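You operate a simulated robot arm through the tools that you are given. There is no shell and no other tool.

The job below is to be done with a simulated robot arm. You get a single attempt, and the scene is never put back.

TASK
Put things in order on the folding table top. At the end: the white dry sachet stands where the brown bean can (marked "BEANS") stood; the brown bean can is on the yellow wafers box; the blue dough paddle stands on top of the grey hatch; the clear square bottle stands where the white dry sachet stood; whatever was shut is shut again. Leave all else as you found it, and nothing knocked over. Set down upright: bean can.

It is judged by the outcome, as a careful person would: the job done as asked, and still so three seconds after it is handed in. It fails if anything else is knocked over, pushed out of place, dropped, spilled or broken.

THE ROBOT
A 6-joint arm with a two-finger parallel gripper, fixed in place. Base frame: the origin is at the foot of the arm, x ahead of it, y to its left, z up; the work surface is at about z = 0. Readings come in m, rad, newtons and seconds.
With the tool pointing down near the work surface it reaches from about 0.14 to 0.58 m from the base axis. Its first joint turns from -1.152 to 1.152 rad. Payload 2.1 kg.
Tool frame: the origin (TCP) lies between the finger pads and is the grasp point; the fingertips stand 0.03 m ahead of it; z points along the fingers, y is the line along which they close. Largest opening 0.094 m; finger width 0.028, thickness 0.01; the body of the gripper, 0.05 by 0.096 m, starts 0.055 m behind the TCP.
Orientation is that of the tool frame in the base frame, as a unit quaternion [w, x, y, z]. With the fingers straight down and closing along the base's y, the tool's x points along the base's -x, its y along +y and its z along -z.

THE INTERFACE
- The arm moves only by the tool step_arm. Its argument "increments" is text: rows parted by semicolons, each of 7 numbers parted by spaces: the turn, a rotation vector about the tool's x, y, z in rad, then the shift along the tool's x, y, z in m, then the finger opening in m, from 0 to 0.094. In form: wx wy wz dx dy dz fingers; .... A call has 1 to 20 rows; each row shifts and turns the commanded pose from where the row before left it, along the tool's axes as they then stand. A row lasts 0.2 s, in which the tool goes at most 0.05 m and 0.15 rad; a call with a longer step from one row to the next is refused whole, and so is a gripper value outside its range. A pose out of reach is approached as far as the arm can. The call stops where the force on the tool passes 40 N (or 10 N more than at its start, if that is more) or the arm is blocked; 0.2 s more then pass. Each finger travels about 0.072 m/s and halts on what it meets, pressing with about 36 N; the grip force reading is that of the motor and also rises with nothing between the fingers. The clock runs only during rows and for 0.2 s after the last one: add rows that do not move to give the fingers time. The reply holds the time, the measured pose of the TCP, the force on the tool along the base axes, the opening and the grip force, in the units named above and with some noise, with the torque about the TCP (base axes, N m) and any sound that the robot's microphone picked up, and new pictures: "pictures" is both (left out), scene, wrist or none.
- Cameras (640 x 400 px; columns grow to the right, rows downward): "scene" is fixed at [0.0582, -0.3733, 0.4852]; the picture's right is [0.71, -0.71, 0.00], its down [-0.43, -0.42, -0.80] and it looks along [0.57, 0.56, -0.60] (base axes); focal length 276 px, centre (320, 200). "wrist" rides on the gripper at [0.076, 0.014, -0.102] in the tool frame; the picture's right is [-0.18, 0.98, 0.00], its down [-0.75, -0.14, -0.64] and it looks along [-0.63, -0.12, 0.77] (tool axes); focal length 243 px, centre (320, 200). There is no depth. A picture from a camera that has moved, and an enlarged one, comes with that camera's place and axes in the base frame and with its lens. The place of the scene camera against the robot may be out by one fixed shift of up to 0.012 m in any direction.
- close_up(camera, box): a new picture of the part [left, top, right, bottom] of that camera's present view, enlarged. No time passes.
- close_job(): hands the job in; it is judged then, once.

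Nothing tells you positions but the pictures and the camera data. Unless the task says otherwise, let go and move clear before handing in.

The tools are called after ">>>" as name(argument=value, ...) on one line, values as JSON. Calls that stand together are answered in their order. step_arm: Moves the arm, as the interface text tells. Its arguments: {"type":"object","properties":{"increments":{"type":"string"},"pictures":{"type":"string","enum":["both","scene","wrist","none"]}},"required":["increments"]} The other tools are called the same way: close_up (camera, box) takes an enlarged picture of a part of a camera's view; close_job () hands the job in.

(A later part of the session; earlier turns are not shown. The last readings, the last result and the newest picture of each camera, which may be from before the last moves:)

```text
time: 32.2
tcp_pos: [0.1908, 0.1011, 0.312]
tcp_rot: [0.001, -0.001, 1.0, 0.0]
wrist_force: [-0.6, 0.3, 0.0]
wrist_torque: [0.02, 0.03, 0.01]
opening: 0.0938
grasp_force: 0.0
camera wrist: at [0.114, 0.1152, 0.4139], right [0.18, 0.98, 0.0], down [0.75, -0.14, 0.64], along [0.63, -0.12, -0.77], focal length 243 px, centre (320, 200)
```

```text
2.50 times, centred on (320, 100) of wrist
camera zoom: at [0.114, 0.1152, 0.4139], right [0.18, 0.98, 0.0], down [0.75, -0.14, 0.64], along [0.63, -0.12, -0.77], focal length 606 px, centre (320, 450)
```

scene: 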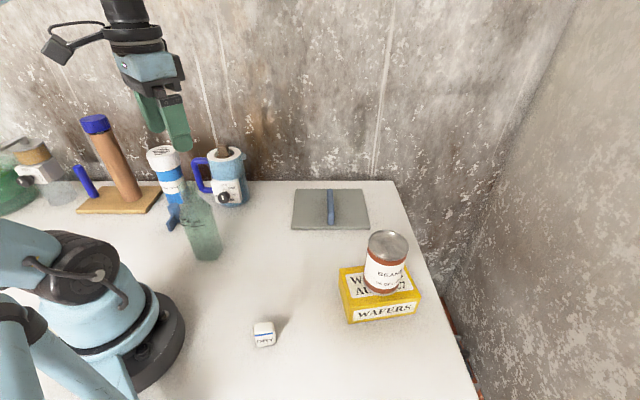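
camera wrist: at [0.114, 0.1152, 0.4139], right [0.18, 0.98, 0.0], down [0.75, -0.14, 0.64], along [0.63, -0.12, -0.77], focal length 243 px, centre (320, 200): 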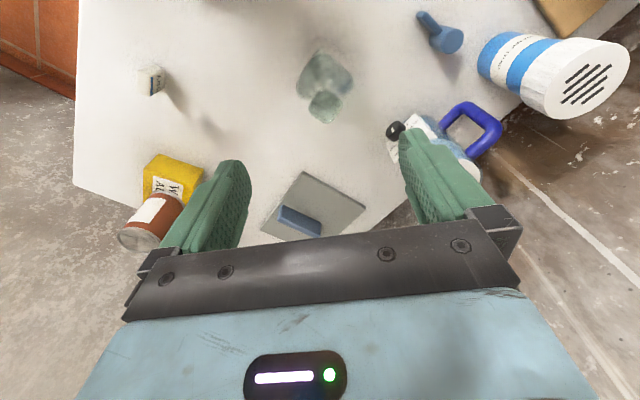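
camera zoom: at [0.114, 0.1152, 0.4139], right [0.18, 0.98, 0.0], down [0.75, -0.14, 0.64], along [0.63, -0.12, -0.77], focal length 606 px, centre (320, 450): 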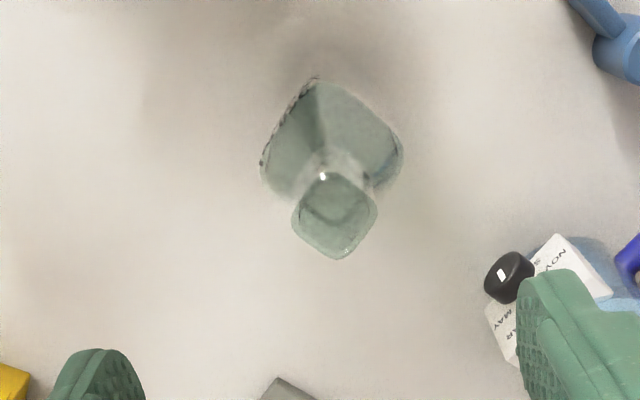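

The bottle is square, turned 45°, with its top centred at about (0.190, 0.1055) and a neck roughly 0.022-0.025 m wide. I'll turn the gripper 45° and come lower for a second look, then grip the neck.

>>> step_arm(increments="0 0 0 0 0.0044 0 0.08; 0 0 0.131 0 0 0 0.06; 0 0 0.131 0 0 0 0.06; 0 0 0.131 0 0 0 0.06; 0 0 0.131 0 0 0 0.06; 0 0 0.131 0 0 0 0.06; 0 0 0.13 0 0 0 0.06; 0 0 0 0 0 0.03 0.06; 0 0 0 0 0 0.02 0.06; 0 0 0 0 0 0 0.06; 0 0 0 0 0 0 0.06")

>>> close_up(camera="wrist", box=[220, 40, 420, 200])

>>> close_up(camera="scene", box=[150, 150, 270, 270])

```text
time: 34.6
tcp_pos: [0.1881, 0.1041, 0.2607]
tcp_rot: [0.0, 0.383, 0.924, 0.001]
wrist_force: [-0.2, -0.6, 0.3]
wrist_torque: [-0.02, 0.01, -0.01]
opening: 0.0599
grasp_force: 0.1
camera wrist: at [0.1438, 0.17, 0.3638], right [0.82, 0.57, 0.0], down [0.43, -0.63, 0.64], along [0.36, -0.53, -0.77], focal length 243 px, centre (320, 200)
```

scene: 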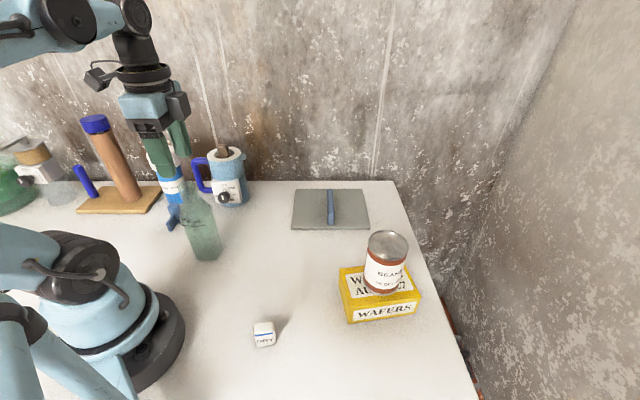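
wrist: 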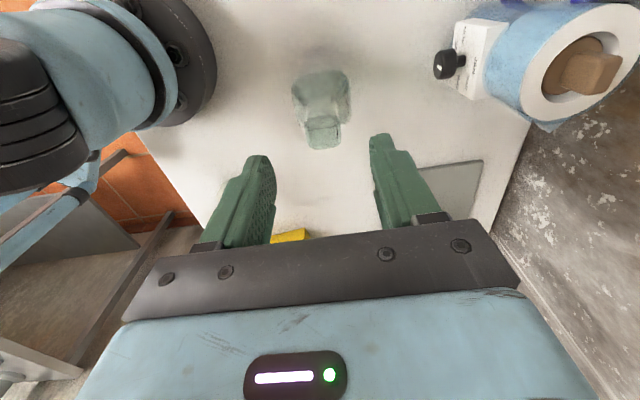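

```text
2.50 times, centred on (320, 120) of wrist
camera zoom: at [0.1438, 0.17, 0.3638], right [0.82, 0.57, 0.0], down [0.43, -0.63, 0.64], along [0.36, -0.53, -0.77], focal length 606 px, centre (320, 400)
```

zoom: 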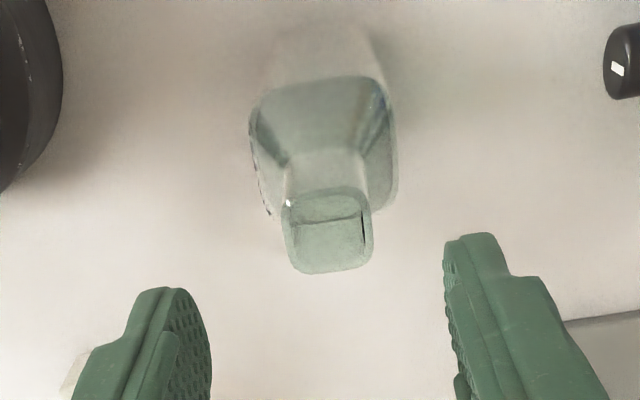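

```text
3.33 times, centred on (210, 210) of scene
camera zoom: at [0.0582, -0.3733, 0.4852], right [0.71, -0.71, 0.0], down [-0.43, -0.42, -0.8], along [0.57, 0.56, -0.6], focal length 920 px, centre (687, 167)
```

zoom: 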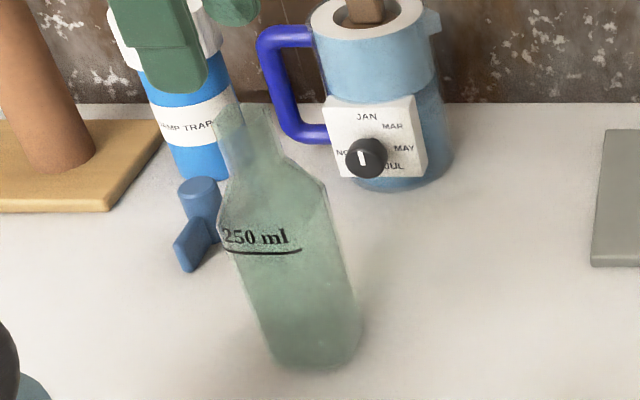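

The bottle's neck runs from about z = 0.152 to 0.19 and is centred at (0.191, 0.1055). I'll trim, lower until the fingertips straddle the neck, and close.

>>> step_arm(increments="0 0 0 -0.0007 0.0025 0.02 0.06; 0 0 0 0 0 0.025 0.06; 0 0 0 0 0 0.02 0.06; 0 0 0 0 0 0.008 0.06; 0 0 0 0 0 0 0.06; 0 0 0 0 0 0 0.06")

>>> close_up(camera="wrist", box=[220, 100, 420, 260])

>>> close_up(camera="scene", box=[150, 120, 270, 270])

```text
time: 36.0
tcp_pos: [0.1895, 0.107, 0.188]
tcp_rot: [0.0, 0.382, 0.924, -0.001]
wrist_force: [-0.3, -0.6, 0.5]
wrist_torque: [0.02, 0.01, 0.0]
opening: 0.06
grasp_force: 0.2
camera wrist: at [0.1459, 0.1709, 0.2912], right [0.82, 0.57, 0.0], down [0.43, -0.63, 0.64], along [0.36, -0.53, -0.77], focal length 243 px, centre (320, 200)
```

scene: 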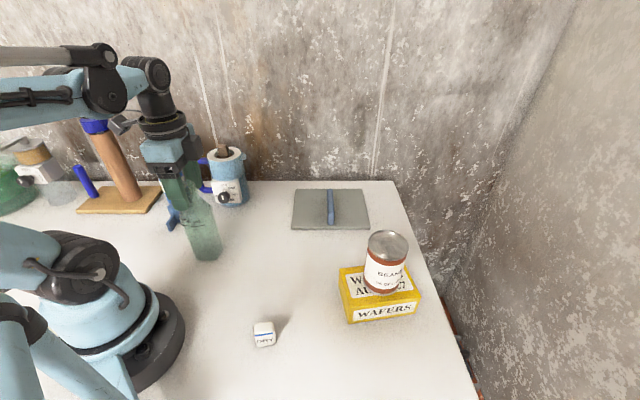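
wrist: 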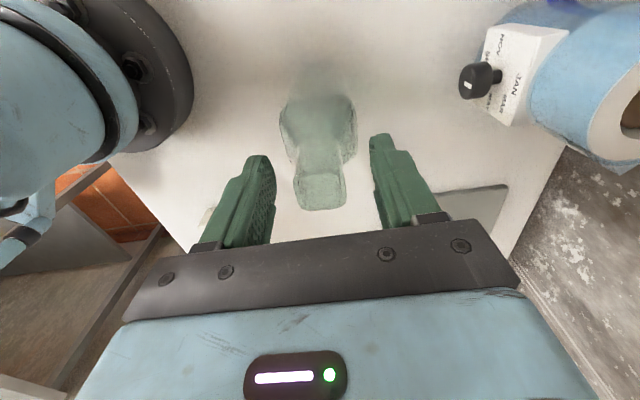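

```text
2.50 times, centred on (320, 180) of wrist
camera zoom: at [0.1459, 0.1709, 0.2912], right [0.82, 0.57, 0.0], down [0.43, -0.63, 0.64], along [0.36, -0.53, -0.77], focal length 606 px, centre (320, 250)
```

zoom: 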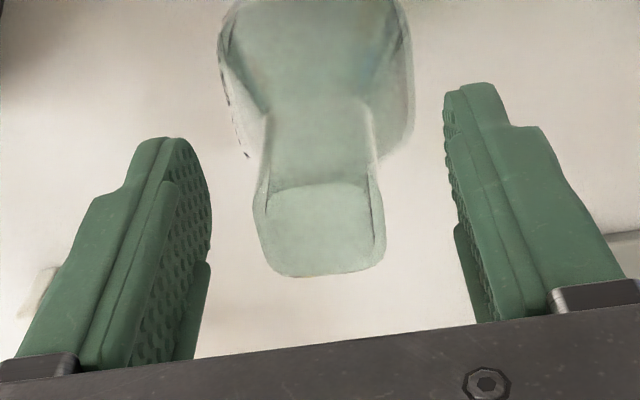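

```text
2.67 times, centred on (210, 195) of scene
camera zoom: at [0.0582, -0.3733, 0.4852], right [0.71, -0.71, 0.0], down [-0.43, -0.42, -0.8], along [0.57, 0.56, -0.6], focal length 736 px, centre (613, 213)
```

zoom: 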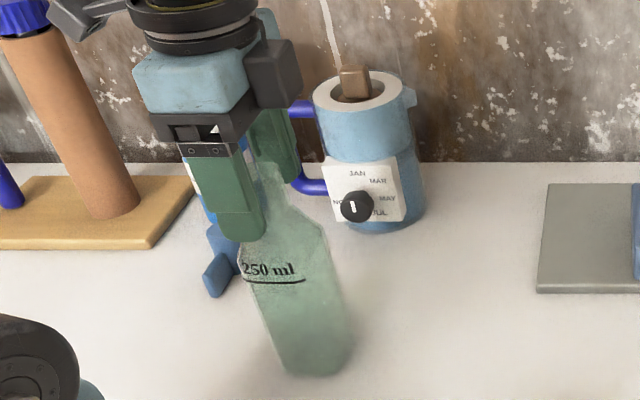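

The neck sits centred between the pads. Closing now.

>>> step_arm(increments="0 0 0 0 0 0 0.045; 0 0 0 0 0 0 0.03; 0 0 0 0 0 0 0.02; 0 0 0 0 0 0 0.012; 0 0 0 0 0 0 0.012; 0 0 0 0 0 0 0.012")

>>> close_up(camera="scene", box=[150, 120, 270, 270])

>>> close_up(camera="wrist", box=[220, 60, 420, 220])

```text
time: 37.4
tcp_pos: [0.1906, 0.1074, 0.1873]
tcp_rot: [0.0, 0.382, 0.924, 0.001]
wrist_force: [0.1, -0.2, 9.2]
wrist_torque: [-0.02, 0.04, 0.01]
opening: 0.0272
grasp_force: 35.5
camera wrist: at [0.1459, 0.1709, 0.2915], right [0.82, 0.57, 0.0], down [0.43, -0.63, 0.64], along [0.36, -0.53, -0.77], focal length 243 px, centre (320, 200)
```

scene: 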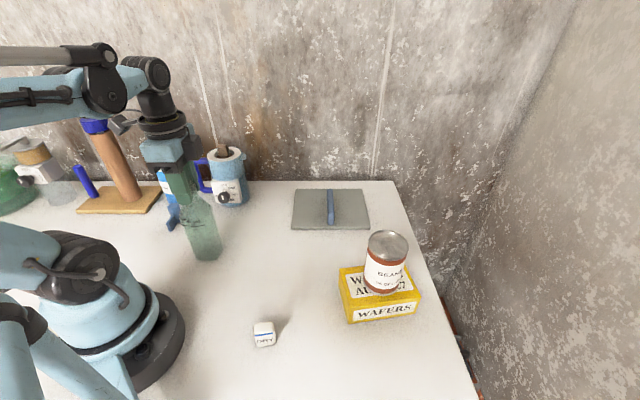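
wrist: 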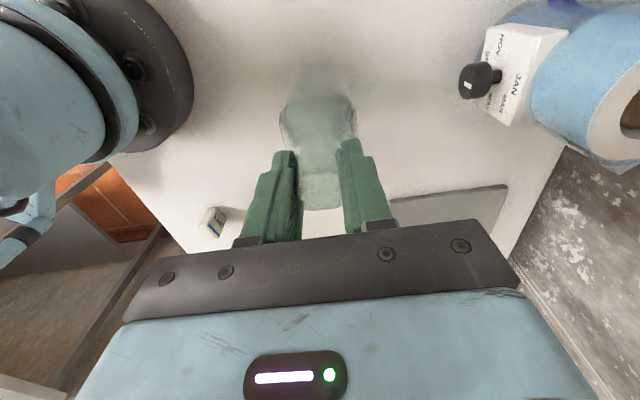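

```text
2.67 times, centred on (210, 195) of scene
camera zoom: at [0.0582, -0.3733, 0.4852], right [0.71, -0.71, 0.0], down [-0.43, -0.42, -0.8], along [0.57, 0.56, -0.6], focal length 736 px, centre (613, 213)
```

zoom: 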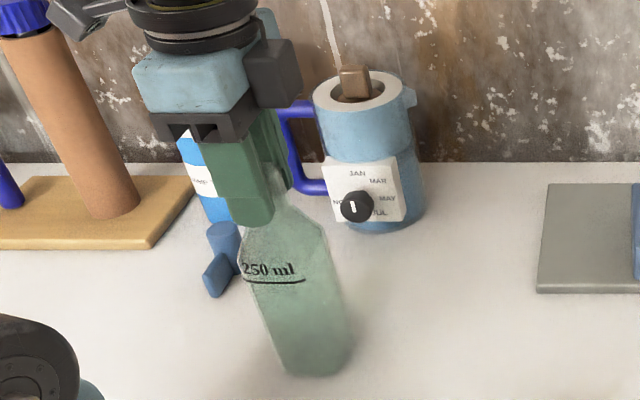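

```text
2.50 times, centred on (320, 140) of wrist
camera zoom: at [0.1459, 0.1709, 0.2915], right [0.82, 0.57, 0.0], down [0.43, -0.63, 0.64], along [0.36, -0.53, -0.77], focal length 606 px, centre (320, 350)
```

zoom: 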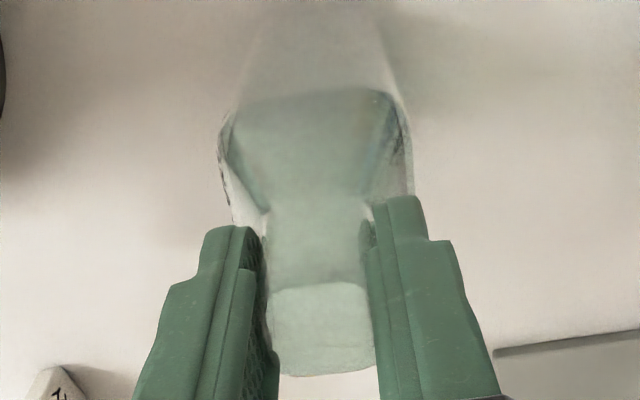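

The opening is right, but a 9 N upward push suggests the fingertips are touching the shoulder slope. I'll reopen slightly, rise 6 mm and regrip the straight part of the neck.

>>> step_arm(increments="0 0 0 0 0 0 0.04; 0 0 0 0 0 0 0.045; 0 0 0 0 0 -0.006 0.045; 0 0 0 0 0 0 0.045; 0 0 0 0 0 0 0.03; 0 0 0 0 0 0 0.015; 0 0 0 0 0 0 0.012; 0 0 0 0 0 0 0.012; 0 0 0 0 0 0 0.012")

>>> close_up(camera="wrist", box=[220, 60, 420, 220])

```text
time: 39.4
tcp_pos: [0.1899, 0.1068, 0.1941]
tcp_rot: [0.0, 0.382, 0.924, 0.0]
wrist_force: [-1.5, -0.5, 1.2]
wrist_torque: [-0.14, 0.22, -0.01]
opening: 0.0248
grasp_force: 35.7
camera wrist: at [0.1458, 0.171, 0.2969], right [0.82, 0.57, 0.0], down [0.43, -0.63, 0.64], along [0.36, -0.53, -0.77], focal length 243 px, centre (320, 200)
```

scene: 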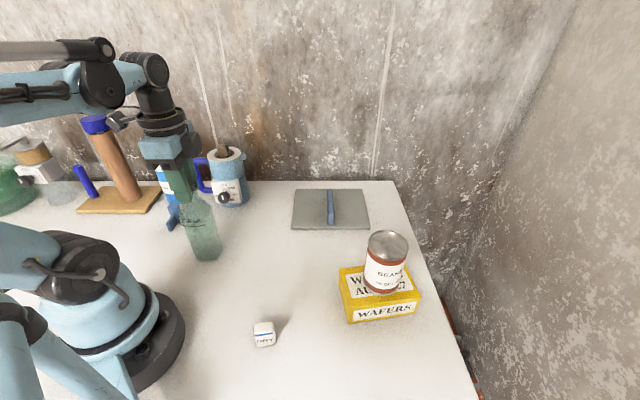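
wrist: 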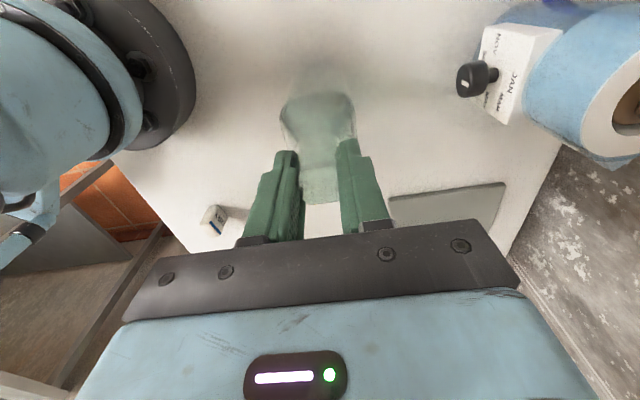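

```text
2.50 times, centred on (320, 140) of wrist
camera zoom: at [0.1458, 0.171, 0.2969], right [0.82, 0.57, 0.0], down [0.43, -0.63, 0.64], along [0.36, -0.53, -0.77], focal length 606 px, centre (320, 350)
```

zoom: 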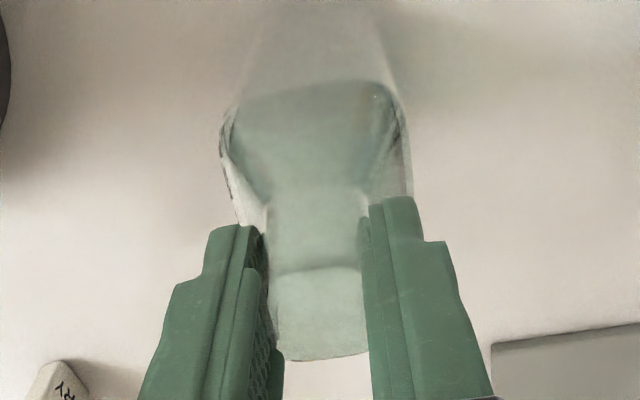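

Now the grip is on the straight neck (0.025 m). I'll lift gently by 3 cm and see that the bottle hangs straight.

>>> step_arm(increments="0 0 0 0 0 -0.005 0.012; 0 0 0 0 0 -0.01 0.012; 0 0 0 0 0 -0.015 0.012; 0 0 0 0 0 0 0.012; 0 0 0 0 0 0 0.012")

>>> close_up(camera="scene", box=[150, 120, 270, 270])

```text
time: 40.6
tcp_pos: [0.191, 0.1062, 0.2238]
tcp_rot: [-0.001, 0.381, 0.924, 0.001]
wrist_force: [0.3, -0.9, -2.8]
wrist_torque: [0.02, 0.0, -0.02]
opening: 0.025
grasp_force: 36.5
camera wrist: at [0.1467, 0.1709, 0.3266], right [0.82, 0.57, 0.0], down [0.43, -0.63, 0.64], along [0.36, -0.53, -0.77], focal length 243 px, centre (320, 200)
```

scene: 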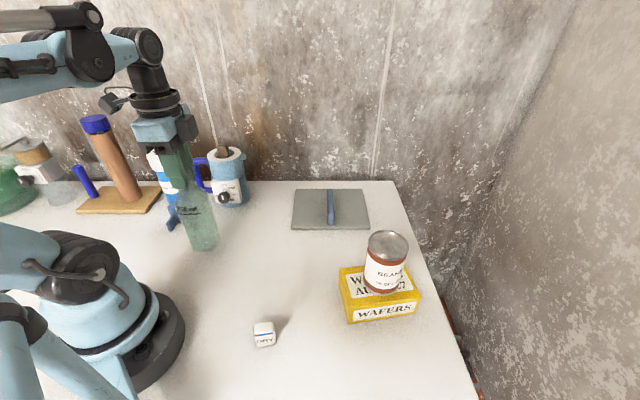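
wrist: 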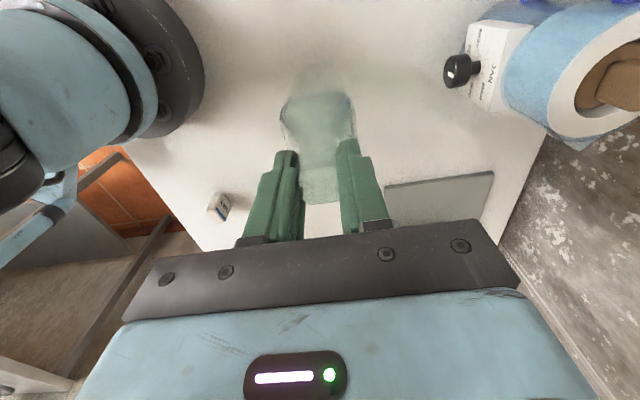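

```text
2.67 times, centred on (210, 195) of scene
camera zoom: at [0.0582, -0.3733, 0.4852], right [0.71, -0.71, 0.0], down [-0.43, -0.42, -0.8], along [0.57, 0.56, -0.6], focal length 736 px, centre (613, 213)
```

zoom: 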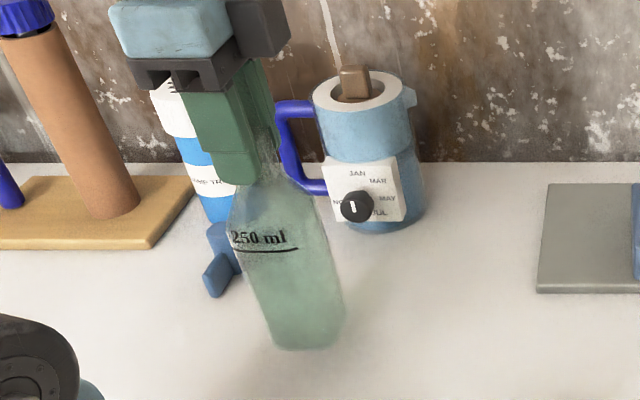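

The bottle hangs upright, about 2.8 N. I'll carry it slowly to the sachet's old place (0.333, 0.135), well clear of the jug's knob.

>>> step_arm(increments="0 0 0 -0.005 0.0075 0 0.012; 0 0 0 -0.0124 0.0188 0 0.012; 0 0 0 -0.0124 0.0188 0 0.012; 0 0 0 -0.0124 0.0188 0 0.012; 0 0 0 -0.0124 0.0188 0 0.012; 0 0 0 -0.0124 0.0188 0 0.012; 0 0 0 -0.008 0.0122 0 0.012; 0 0 0 -0.0045 0.0068 0 0.012; 0 0 0 0 0 0 0.012; 0 0 0 0 0 0 0.012")

>>> close_up(camera="scene", box=[190, 110, 310, 240])

>>> close_up(camera="wrist", box=[220, 20, 500, 220])

```text
time: 42.8
tcp_pos: [0.3324, 0.1348, 0.2236]
tcp_rot: [0.0, 0.381, 0.925, 0.0]
wrist_force: [0.4, 0.8, -3.6]
wrist_torque: [0.0, 0.0, 0.02]
opening: 0.0249
grasp_force: 36.0
camera wrist: at [0.2887, 0.1999, 0.3265], right [0.82, 0.57, 0.0], down [0.43, -0.63, 0.64], along [0.36, -0.53, -0.77], focal length 243 px, centre (320, 200)
```

scene: 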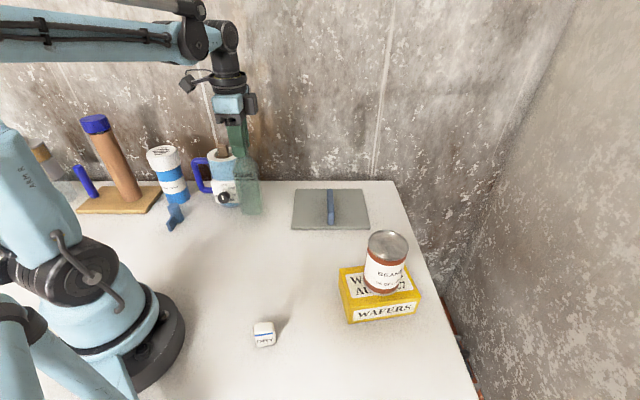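
wrist: 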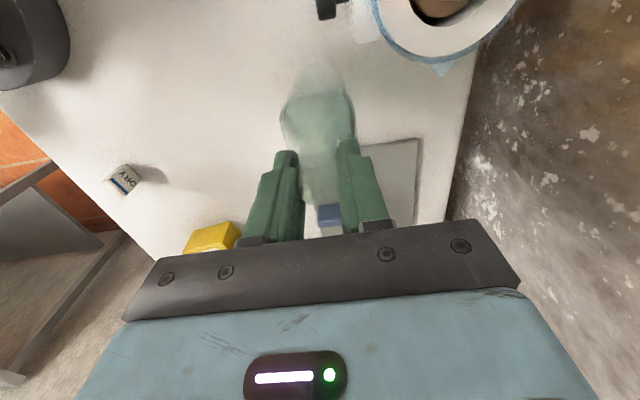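

```text
3.08 times, centred on (250, 175) of scene
camera zoom: at [0.0582, -0.3733, 0.4852], right [0.71, -0.71, 0.0], down [-0.43, -0.42, -0.8], along [0.57, 0.56, -0.6], focal length 850 px, centre (535, 277)
```

zoom: 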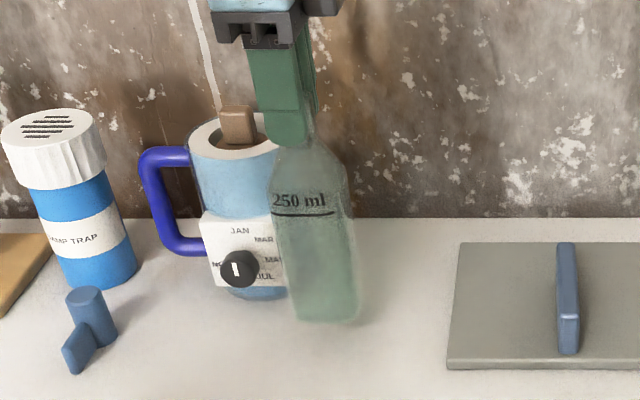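

```text
2.00 times, centred on (360, 120) of wrist
camera zoom: at [0.2887, 0.1999, 0.3265], right [0.82, 0.57, 0.0], down [0.43, -0.63, 0.64], along [0.36, -0.53, -0.77], focal length 485 px, centre (240, 360)
```

zoom: 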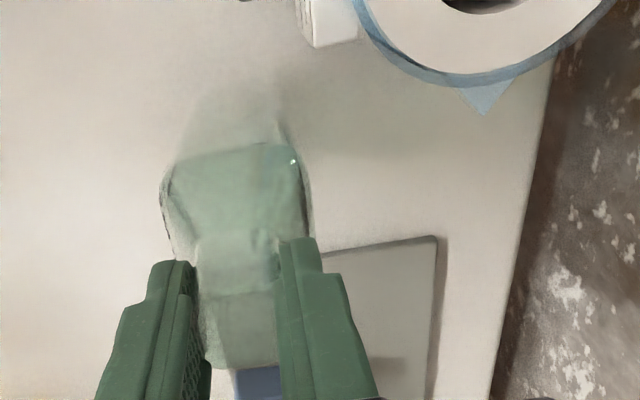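

The bottle is over the sachet's old place. I'll lower it slowly to just above the table.

>>> step_arm(increments="0 0 0 0 0 0.01 0.012; 0 0 0 0 0 0.01 0.012; 0 0 0 0 0 0.005 0.012; 0 0 0 0 0 0 0.012", pictures="none")

>>> step_arm(increments="0 0 0 0 0 0.002 0.012; 0 0 0 0 0 0 0.012", pictures="none")

>>> step_arm(increments="0 0 0 0 0 0.0015 0.012; 0 0 0 0 0 0 0.012", pictures="none")

```text
time: 43.8
tcp_pos: [0.3335, 0.1345, 0.199]
tcp_rot: [0.0, 0.382, 0.924, 0.0]
wrist_force: [-0.8, -0.3, -2.6]
wrist_torque: [-0.01, 0.01, 0.0]
opening: 0.0248
grasp_force: 36.5
```

```text
time: 44.4
tcp_pos: [0.3329, 0.1356, 0.1964]
tcp_rot: [0.0, 0.382, 0.924, 0.0]
wrist_force: [-1.1, -0.4, -3.0]
wrist_torque: [-0.03, -0.03, -0.01]
opening: 0.0249
grasp_force: 36.0
```

```text
time: 45.0
tcp_pos: [0.333, 0.1352, 0.1951]
tcp_rot: [0.0, 0.382, 0.924, 0.0]
wrist_force: [0.4, 0.3, -2.6]
wrist_torque: [-0.02, 0.0, 0.01]
opening: 0.0252
grasp_force: 36.3
```

>>> step_arm(increments="0 0 0 0 0 0.001 0.012; 0 0 0 0 0 0 0.012", pictures="none")

>>> step_arm(increments="0 0 0 0 0 0.001 0.012; 0 0 0 0 0 0 0.012", pictures="none")

```text
time: 45.6
tcp_pos: [0.3343, 0.1364, 0.1945]
tcp_rot: [-0.001, 0.382, 0.924, 0.0]
wrist_force: [-0.4, -0.1, -2.2]
wrist_torque: [-0.02, 0.01, 0.0]
opening: 0.0251
grasp_force: 36.1
```

```text
time: 46.2
tcp_pos: [0.3334, 0.136, 0.1942]
tcp_rot: [0.0, 0.381, 0.924, 0.0]
wrist_force: [1.1, -1.0, 18.1]
wrist_torque: [-0.23, 0.14, -0.01]
opening: 0.025
grasp_force: 36.0
```

It has touched down. I'll ease off by a millimetre, open, and rise straight up past the neck.

>>> step_arm(increments="0 0 0 0 0 -0.0008 0.012; 0 0 0 0 0 0 0.012; 0 0 0 0 0 0 0.03; 0 0 0 0 0 0 0.045; 0 0 0 0 0 0 0.055; 0 0 0 0 0 0 0.055; 0 0 0 0 0 -0.015 0.055; 0 0 0 0 0 -0.03 0.055; 0 0 0 0 0 -0.04 0.055; 0 0 0 0 0 -0.03 0.055; 0 0 0 0 0 0 0.055")

>>> close_up(camera="scene", box=[190, 110, 310, 240])

```text
time: 48.6
tcp_pos: [0.3326, 0.1371, 0.3105]
tcp_rot: [0.0, 0.382, 0.924, 0.0]
wrist_force: [0.1, 0.8, 0.1]
wrist_torque: [0.03, 0.06, -0.02]
opening: 0.0548
grasp_force: 0.0
camera wrist: at [0.2886, 0.2003, 0.4138], right [0.82, 0.57, 0.0], down [0.43, -0.63, 0.64], along [0.36, -0.53, -0.77], focal length 243 px, centre (320, 200)
```

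scene: 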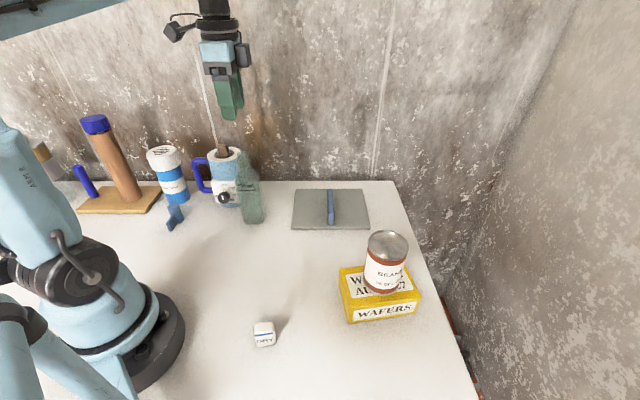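
wrist: 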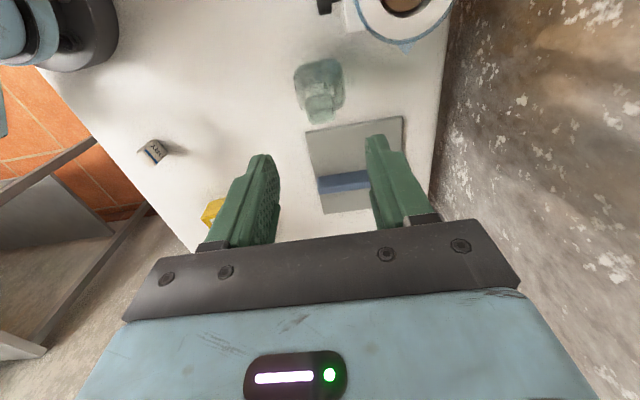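

```text
3.08 times, centred on (250, 175) of scene
camera zoom: at [0.0582, -0.3733, 0.4852], right [0.71, -0.71, 0.0], down [-0.43, -0.42, -0.8], along [0.57, 0.56, -0.6], focal length 850 px, centre (535, 277)
```

zoom: 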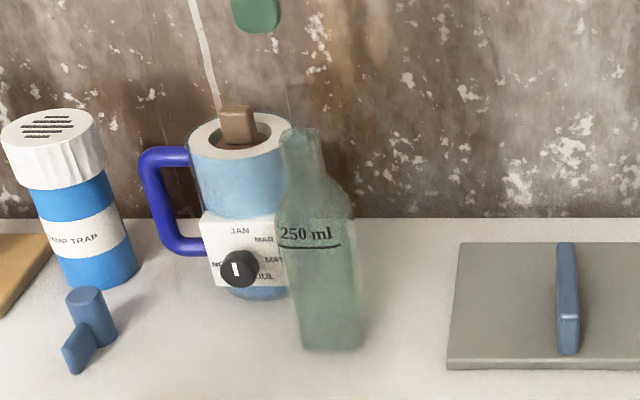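

The bottle stands upright on the sachet's old spot. Next is the blue dough paddle (upright hub with a side blade) near (0.185, 0.265); I'll straighten the gripper and look at it from above.

>>> step_arm(increments="0 0 -0.131 0 0 0 0.07; 0 0 -0.131 0 0 0 0.07; 0 0 -0.131 0 0 0 0.07; 0 0 -0.131 0 0 0 0.07; 0 0 -0.131 0 0 0 0.07; 0 0 -0.13 0 0 0 0.07; 0 0 0 0.0296 0.0226 0.006 0.07; 0 0 0 0.0296 0.0226 0.01 0.07; 0 0 0 0.0296 0.0226 0.01 0.07; 0 0 0 0.0296 0.0226 0.02 0.07; 0 0 0 0.0296 0.0226 0.02 0.07; 0 0 0 0 0 0.02 0.07; 0 0 0 0 0 0 0.07; 0 0 0 0 0 0 0.07")

>>> close_up(camera="wrist", box=[220, 20, 420, 180])

>>> close_up(camera="scene", box=[140, 180, 220, 240])

```text
time: 51.6
tcp_pos: [0.1835, 0.247, 0.2237]
tcp_rot: [0.001, -0.001, 1.0, 0.0]
wrist_force: [-0.3, 0.2, -0.4]
wrist_torque: [0.0, -0.01, -0.02]
opening: 0.0699
grasp_force: 0.1
camera wrist: at [0.1063, 0.2623, 0.3259], right [0.18, 0.98, 0.0], down [0.75, -0.14, 0.64], along [0.63, -0.12, -0.77], focal length 243 px, centre (320, 200)
```

scene: 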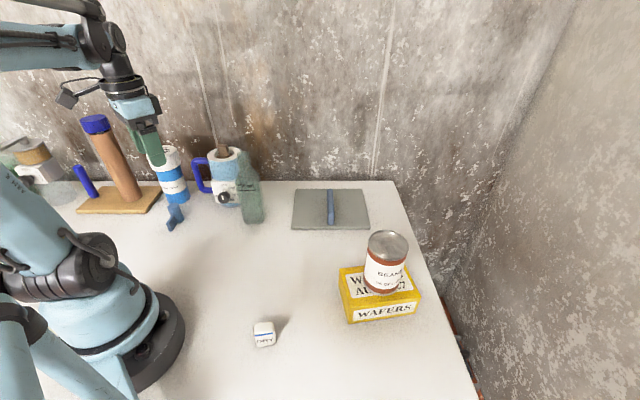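
wrist: 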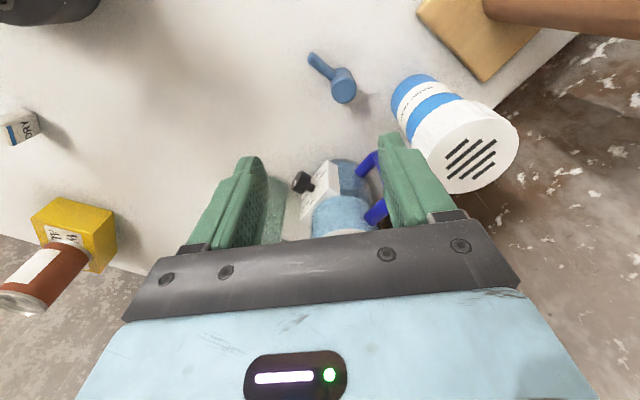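

```text
2.50 times, centred on (320, 100) of wrist
camera zoom: at [0.1063, 0.2623, 0.3259], right [0.18, 0.98, 0.0], down [0.75, -0.14, 0.64], along [0.63, -0.12, -0.77], focal length 606 px, centre (320, 450)
```

zoom: 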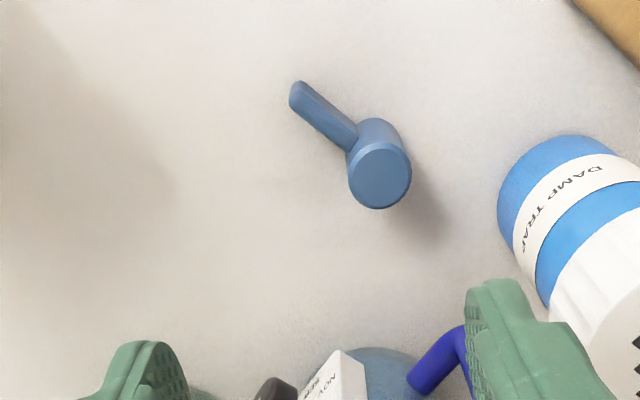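

```text
6.67 times, centred on (180, 210) of scene
camera zoom: at [0.0582, -0.3733, 0.4852], right [0.71, -0.71, 0.0], down [-0.43, -0.42, -0.8], along [0.57, 0.56, -0.6], focal length 1841 px, centre (1253, 133)
```

zoom: 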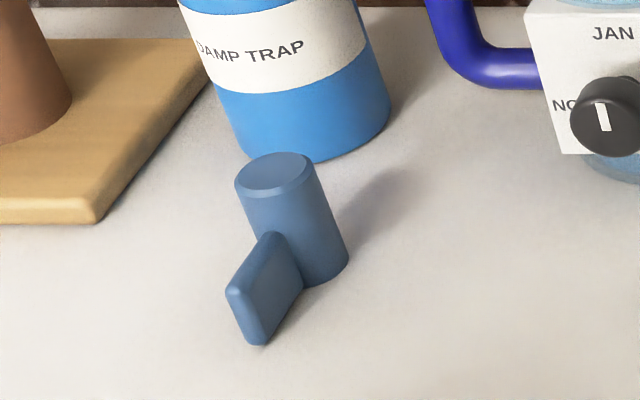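

The paddle's hub is about 0.03 m across and ~0.042 m tall, centred near (0.189, 0.273), with its blade pointing toward the robot base. I'll turn the gripper so it closes across the hub beside the blade, and come lower.

>>> step_arm(increments="0 0 0 -0.0055 0.026 0 0.06; 0 0 -0.147 0 0 0 0.06; 0 0 -0.147 0 0 0 0.06; 0 0 -0.147 0 0 0 0.06; 0 0 -0.147 0 0 0 0.06; 0 0 -0.145 0 0 0 0.06; 0 0 0 0 0 0.04 0.06; 0 0 0 0 0 0.035 0.06; 0 0 0 0 0 0 0.06; 0 0 0 0 0 0 0.06")

>>> close_up(camera="wrist", box=[220, 20, 420, 180])

>>> close_up(camera="scene", box=[120, 130, 240, 240])

```text
time: 53.8
tcp_pos: [0.1891, 0.2743, 0.1501]
tcp_rot: [0.0, -0.359, 0.933, 0.0]
wrist_force: [-0.8, 0.0, -0.4]
wrist_torque: [0.0, 0.01, 0.02]
opening: 0.0599
grasp_force: 0.1
camera wrist: at [0.1229, 0.2344, 0.2525], right [-0.52, 0.85, 0.0], down [0.65, 0.4, 0.64], along [0.55, 0.34, -0.77], focal length 243 px, centre (320, 200)
```

scene: 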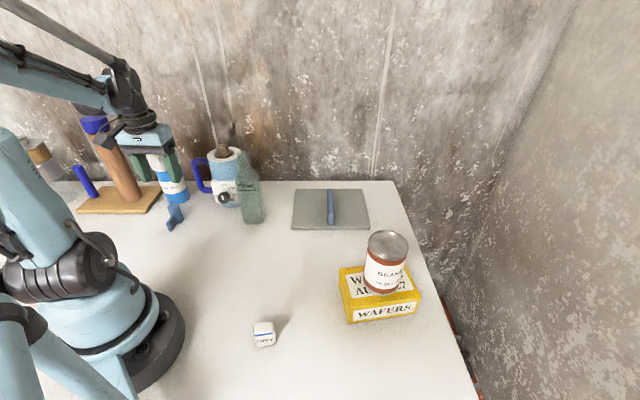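
wrist: 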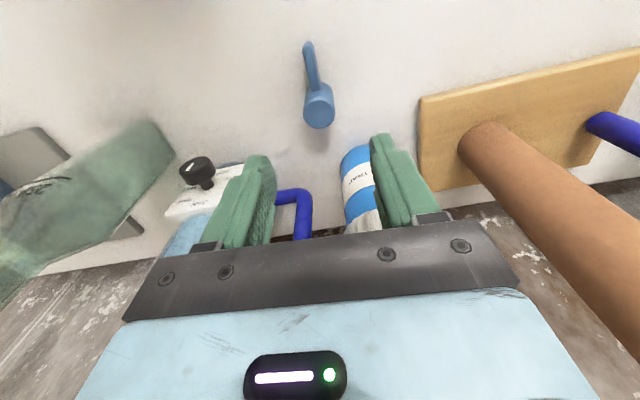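

```text
2.50 times, centred on (320, 100) of wrist
camera zoom: at [0.1229, 0.2344, 0.2525], right [-0.52, 0.85, 0.0], down [0.65, 0.4, 0.64], along [0.55, 0.34, -0.77], focal length 606 px, centre (320, 450)
```

zoom: 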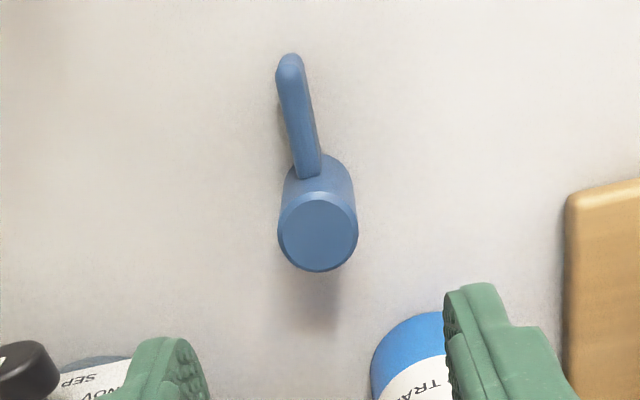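

```text
3.64 times, centred on (180, 185) of scene
camera zoom: at [0.0582, -0.3733, 0.4852], right [0.71, -0.71, 0.0], down [-0.43, -0.42, -0.8], along [0.57, 0.56, -0.6], focal length 1004 px, centre (829, 254)
```

zoom: 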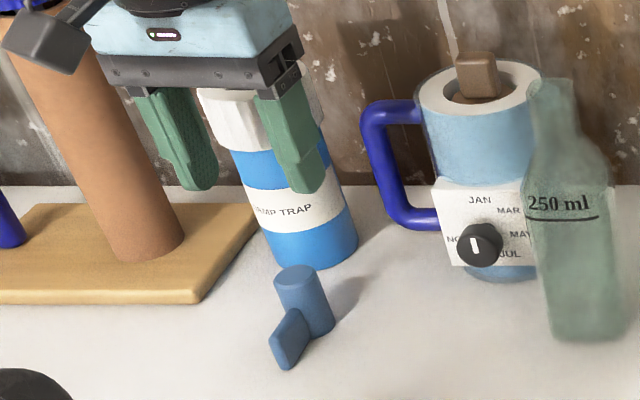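

The hub centre is confirmed at (0.189, 0.274), height about 0.045. The damp-trap bottle stands close behind, so I'll set a yaw that keeps the gripper body and its side box clear of it, then come part-way down and check clearance.

>>> step_arm(increments="0 0 0.0925 0 0 0 0.055; 0 0 0.0925 0 0 0 0.055; 0 0 0 0.004 0 0.02 0.055; 0 0 0 0 0 0.025 0.055; 0 0 0 0 0 0.015 0.055; 0 0 0 0 0 0 0.055; 0 0 0 0 0 0 0.055")

>>> close_up(camera="scene", box=[120, 130, 240, 240])

>>> close_up(camera="wrist", box=[180, 40, 460, 260])

```text
time: 55.4
tcp_pos: [0.1861, 0.2726, 0.0888]
tcp_rot: [0.0, -0.272, 0.962, 0.0]
wrist_force: [0.4, 0.6, 0.2]
wrist_torque: [0.01, 0.01, 0.01]
opening: 0.0551
grasp_force: 0.1
camera wrist: at [0.1135, 0.2451, 0.1918], right [-0.36, 0.93, 0.0], down [0.72, 0.27, 0.64], along [0.6, 0.23, -0.77], focal length 243 px, centre (320, 200)
```

scene: 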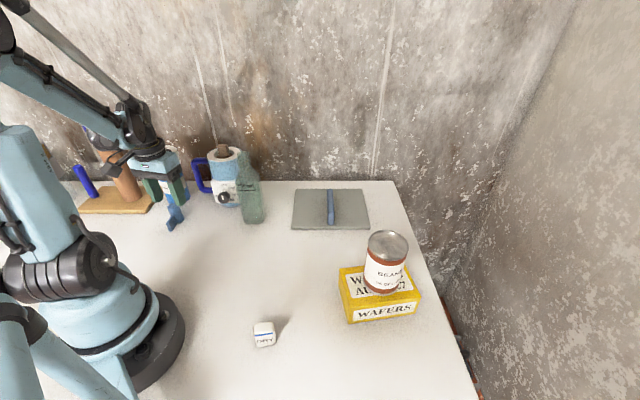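
wrist: 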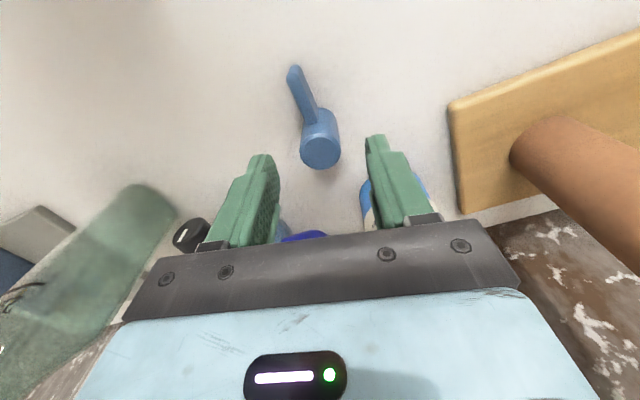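

```text
3.64 times, centred on (180, 185) of scene
camera zoom: at [0.0582, -0.3733, 0.4852], right [0.71, -0.71, 0.0], down [-0.43, -0.42, -0.8], along [0.57, 0.56, -0.6], focal length 1004 px, centre (829, 254)
```

zoom: 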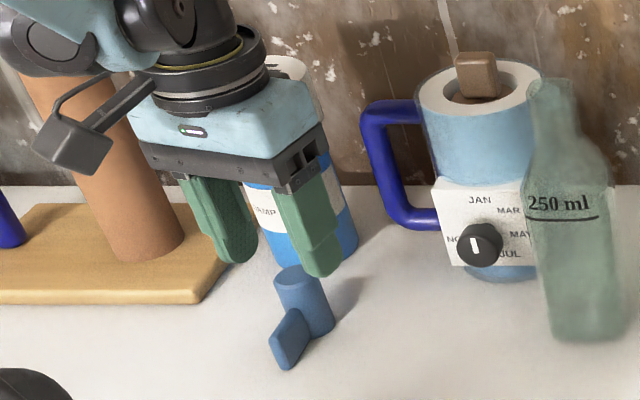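

```text
1.82 times, centred on (320, 150) of wrist
camera zoom: at [0.1135, 0.2451, 0.1918], right [-0.36, 0.93, 0.0], down [0.72, 0.27, 0.64], along [0.6, 0.23, -0.77], focal length 441 px, centre (320, 291)
```

zoom: 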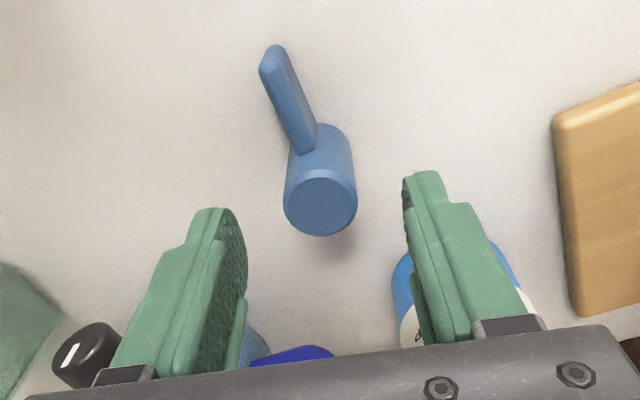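

Clearance to the damp trap still looks fine (about 2 cm). I'll lower in two parts, watching it.

>>> step_arm(increments="0 0 0 0 0 0.01 0.055; 0 0 0 0 0 0.01 0.055; 0 0 0 0 0 0.005 0.055; 0 0 0 0 0 0 0.055")

>>> close_up(camera="scene", box=[120, 130, 240, 240])

>>> close_up(camera="wrist", box=[180, 40, 460, 260])

```text
time: 56.4
tcp_pos: [0.1862, 0.272, 0.0611]
tcp_rot: [0.0, -0.272, 0.962, 0.0]
wrist_force: [0.2, -0.4, 0.5]
wrist_torque: [0.05, 0.02, -0.01]
opening: 0.055
grasp_force: 0.1
camera wrist: at [0.1142, 0.2444, 0.1657], right [-0.36, 0.93, 0.0], down [0.72, 0.27, 0.64], along [0.6, 0.23, -0.77], focal length 243 px, centre (320, 200)
```

scene: 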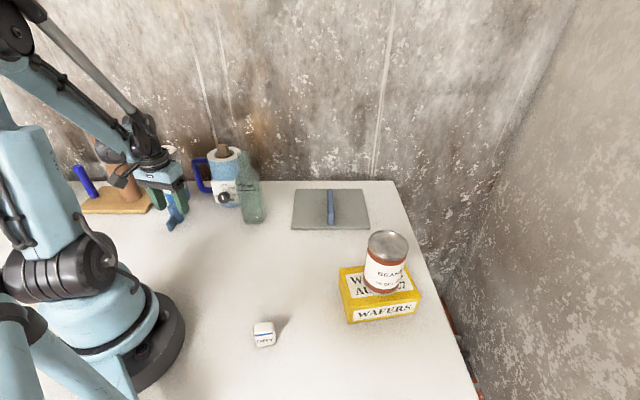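
wrist: 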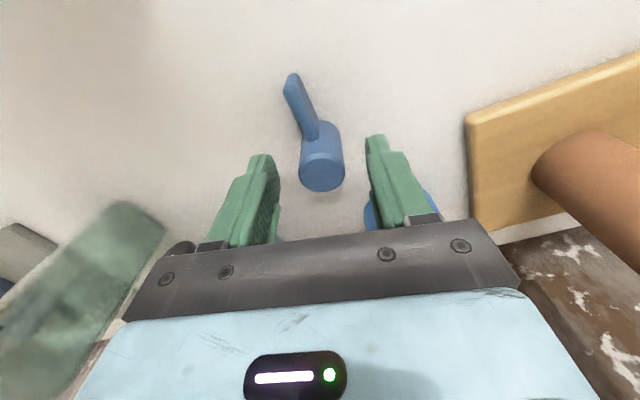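

```text
3.64 times, centred on (180, 185) of scene
camera zoom: at [0.0582, -0.3733, 0.4852], right [0.71, -0.71, 0.0], down [-0.43, -0.42, -0.8], along [0.57, 0.56, -0.6], focal length 1004 px, centre (829, 254)
```

zoom: 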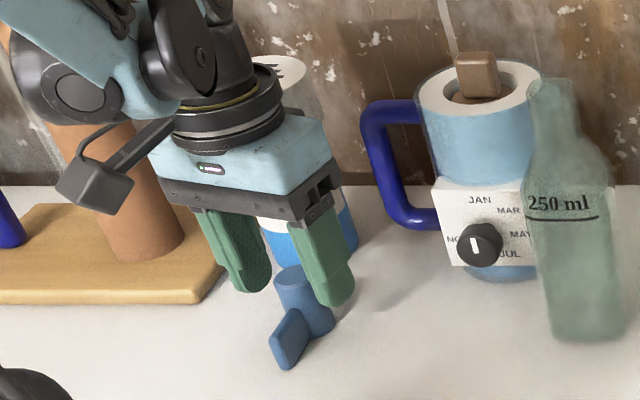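

```text
1.82 times, centred on (320, 150) of wrist
camera zoom: at [0.1142, 0.2444, 0.1657], right [-0.36, 0.93, 0.0], down [0.72, 0.27, 0.64], along [0.6, 0.23, -0.77], focal length 441 px, centre (320, 291)
```

zoom: 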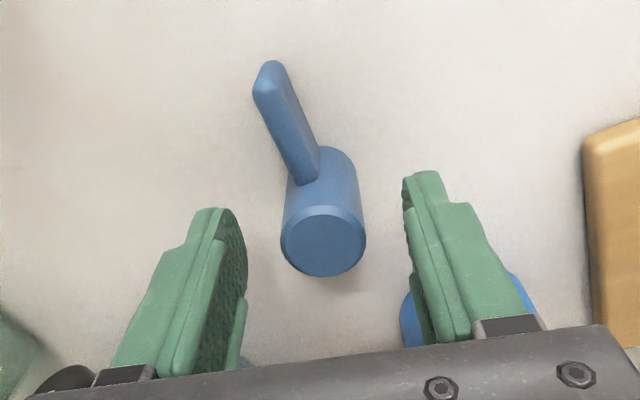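

The trap hasn't been touched. I'll go the last 2 cm and close on the hub.

>>> step_arm(increments="0 0 0 0 0 0.008 0.055; 0 0 0 0 0 0.007 0.055; 0 0 0 0 0 0.005 0.055; 0 0 0 0 0 0 0.055; 0 0 0 0 0 0 0.04; 0 0 0 0 0 0 0.025; 0 0 0 0 0 0 0.018; 0 0 0 0 0 0 0.018; 0 0 0 0 0 0 0.018")

>>> close_up(camera="scene", box=[120, 130, 240, 240])

>>> close_up(camera="wrist", box=[180, 40, 460, 260])

```text
time: 58.4
tcp_pos: [0.1861, 0.2714, 0.0428]
tcp_rot: [0.001, -0.271, 0.962, 0.0]
wrist_force: [-0.9, 0.0, 0.9]
wrist_torque: [-0.03, -0.02, -0.01]
opening: 0.0263
grasp_force: 35.7
camera wrist: at [0.1133, 0.2449, 0.1455], right [-0.36, 0.93, 0.0], down [0.72, 0.27, 0.64], along [0.6, 0.23, -0.77], focal length 243 px, centre (320, 200)
```

scene: 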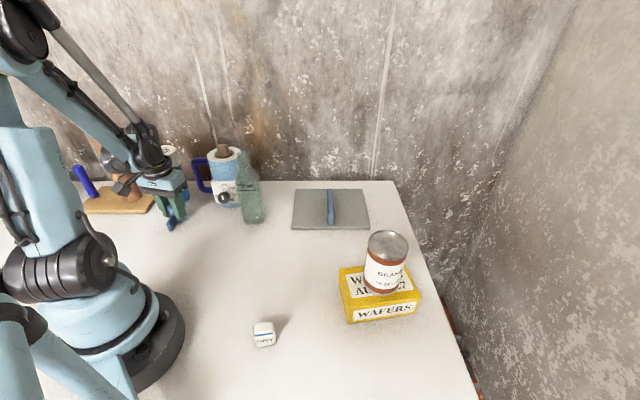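
wrist: 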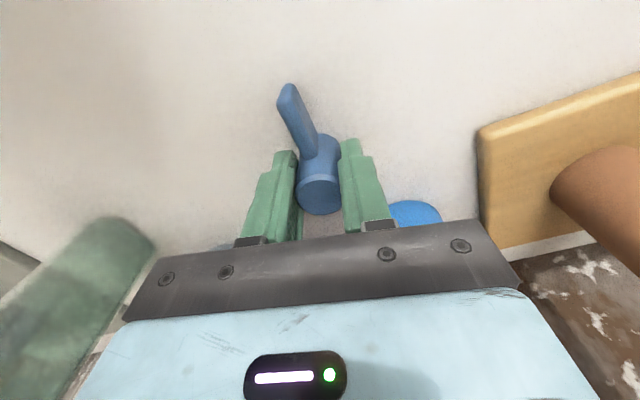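

```text
3.64 times, centred on (180, 185) of scene
camera zoom: at [0.0582, -0.3733, 0.4852], right [0.71, -0.71, 0.0], down [-0.43, -0.42, -0.8], along [0.57, 0.56, -0.6], focal length 1004 px, centre (829, 254)
```

zoom: 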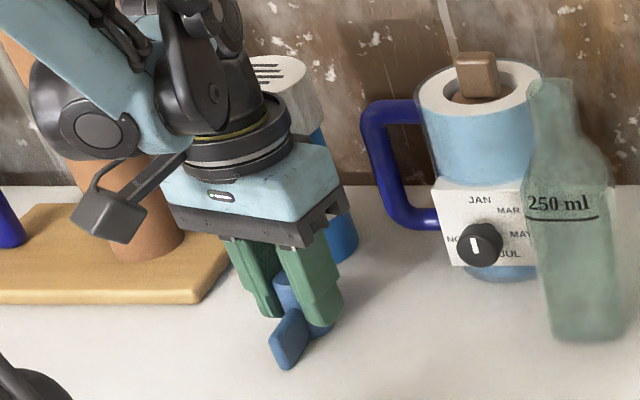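

```text
1.82 times, centred on (320, 150) of wrist
camera zoom: at [0.1133, 0.2449, 0.1455], right [-0.36, 0.93, 0.0], down [0.72, 0.27, 0.64], along [0.6, 0.23, -0.77], focal length 441 px, centre (320, 291)
```

zoom: 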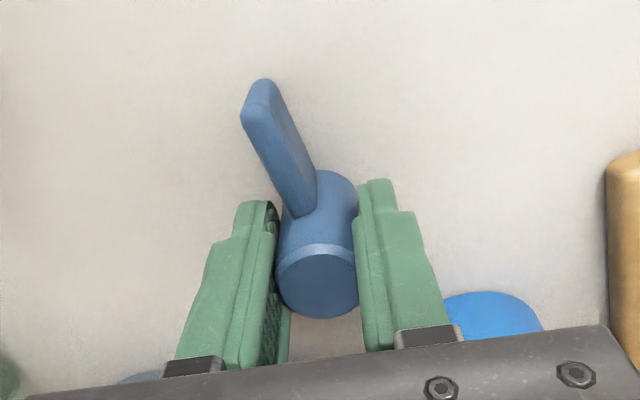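

The paddle's hub is held (0.026 m), and the damp trap hasn't moved. I'll lift straight up and carry it around the bottle and jug rather than over them.

>>> step_arm(increments="0 0 0 0 0 -0.01 0.018; 0 0 0 0 0 -0.03 0.018; 0 0 0 0 0 -0.04 0.018; 0 0 0 0 0 -0.05 0.018; 0 0 0 0 0 -0.05 0.018; 0 0 0 0.0162 -0.03735 0 0.018; 0 0 0 0.0162 -0.03735 0 0.018; 0 0 0 0.0162 -0.03735 0 0.018; 0 0 0 0.0162 -0.03735 0 0.018; 0 0 0 0.0162 -0.03735 0 0.018; 0 0 0 0.0162 -0.03735 0 0.018; 0 0 0 0 0 0 0.018; 0 0 0 0 0 0 0.018")

>>> close_up(camera="scene", box=[120, 130, 240, 240])

```text
time: 61.2
tcp_pos: [0.222, 0.0315, 0.2223]
tcp_rot: [0.0, -0.272, 0.962, 0.001]
wrist_force: [0.2, 0.3, -0.1]
wrist_torque: [0.0, -0.02, -0.01]
opening: 0.0263
grasp_force: 35.8
camera wrist: at [0.1493, 0.0038, 0.3254], right [-0.36, 0.93, 0.0], down [0.72, 0.27, 0.64], along [0.6, 0.23, -0.77], focal length 243 px, centre (320, 200)
```

scene: 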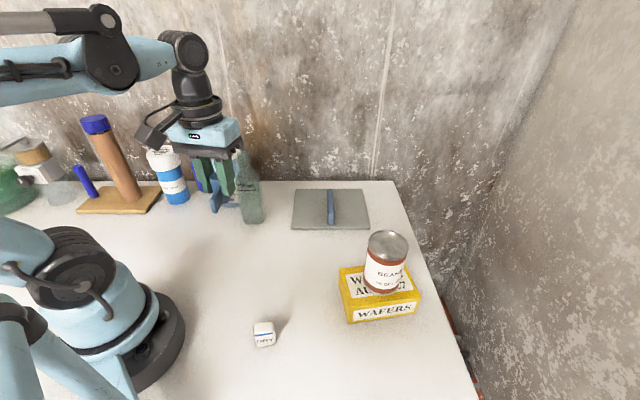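
wrist: 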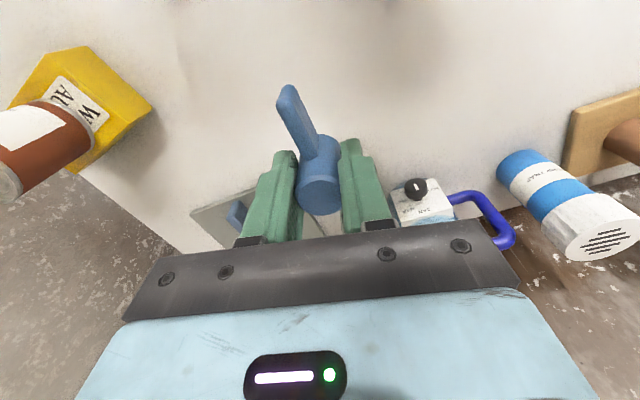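

```text
3.64 times, centred on (180, 185) of scene
camera zoom: at [0.0582, -0.3733, 0.4852], right [0.71, -0.71, 0.0], down [-0.43, -0.42, -0.8], along [0.57, 0.56, -0.6], focal length 1004 px, centre (829, 254)
```

zoom: 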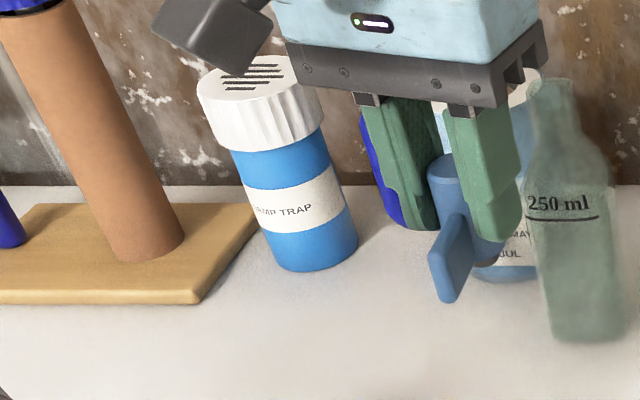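

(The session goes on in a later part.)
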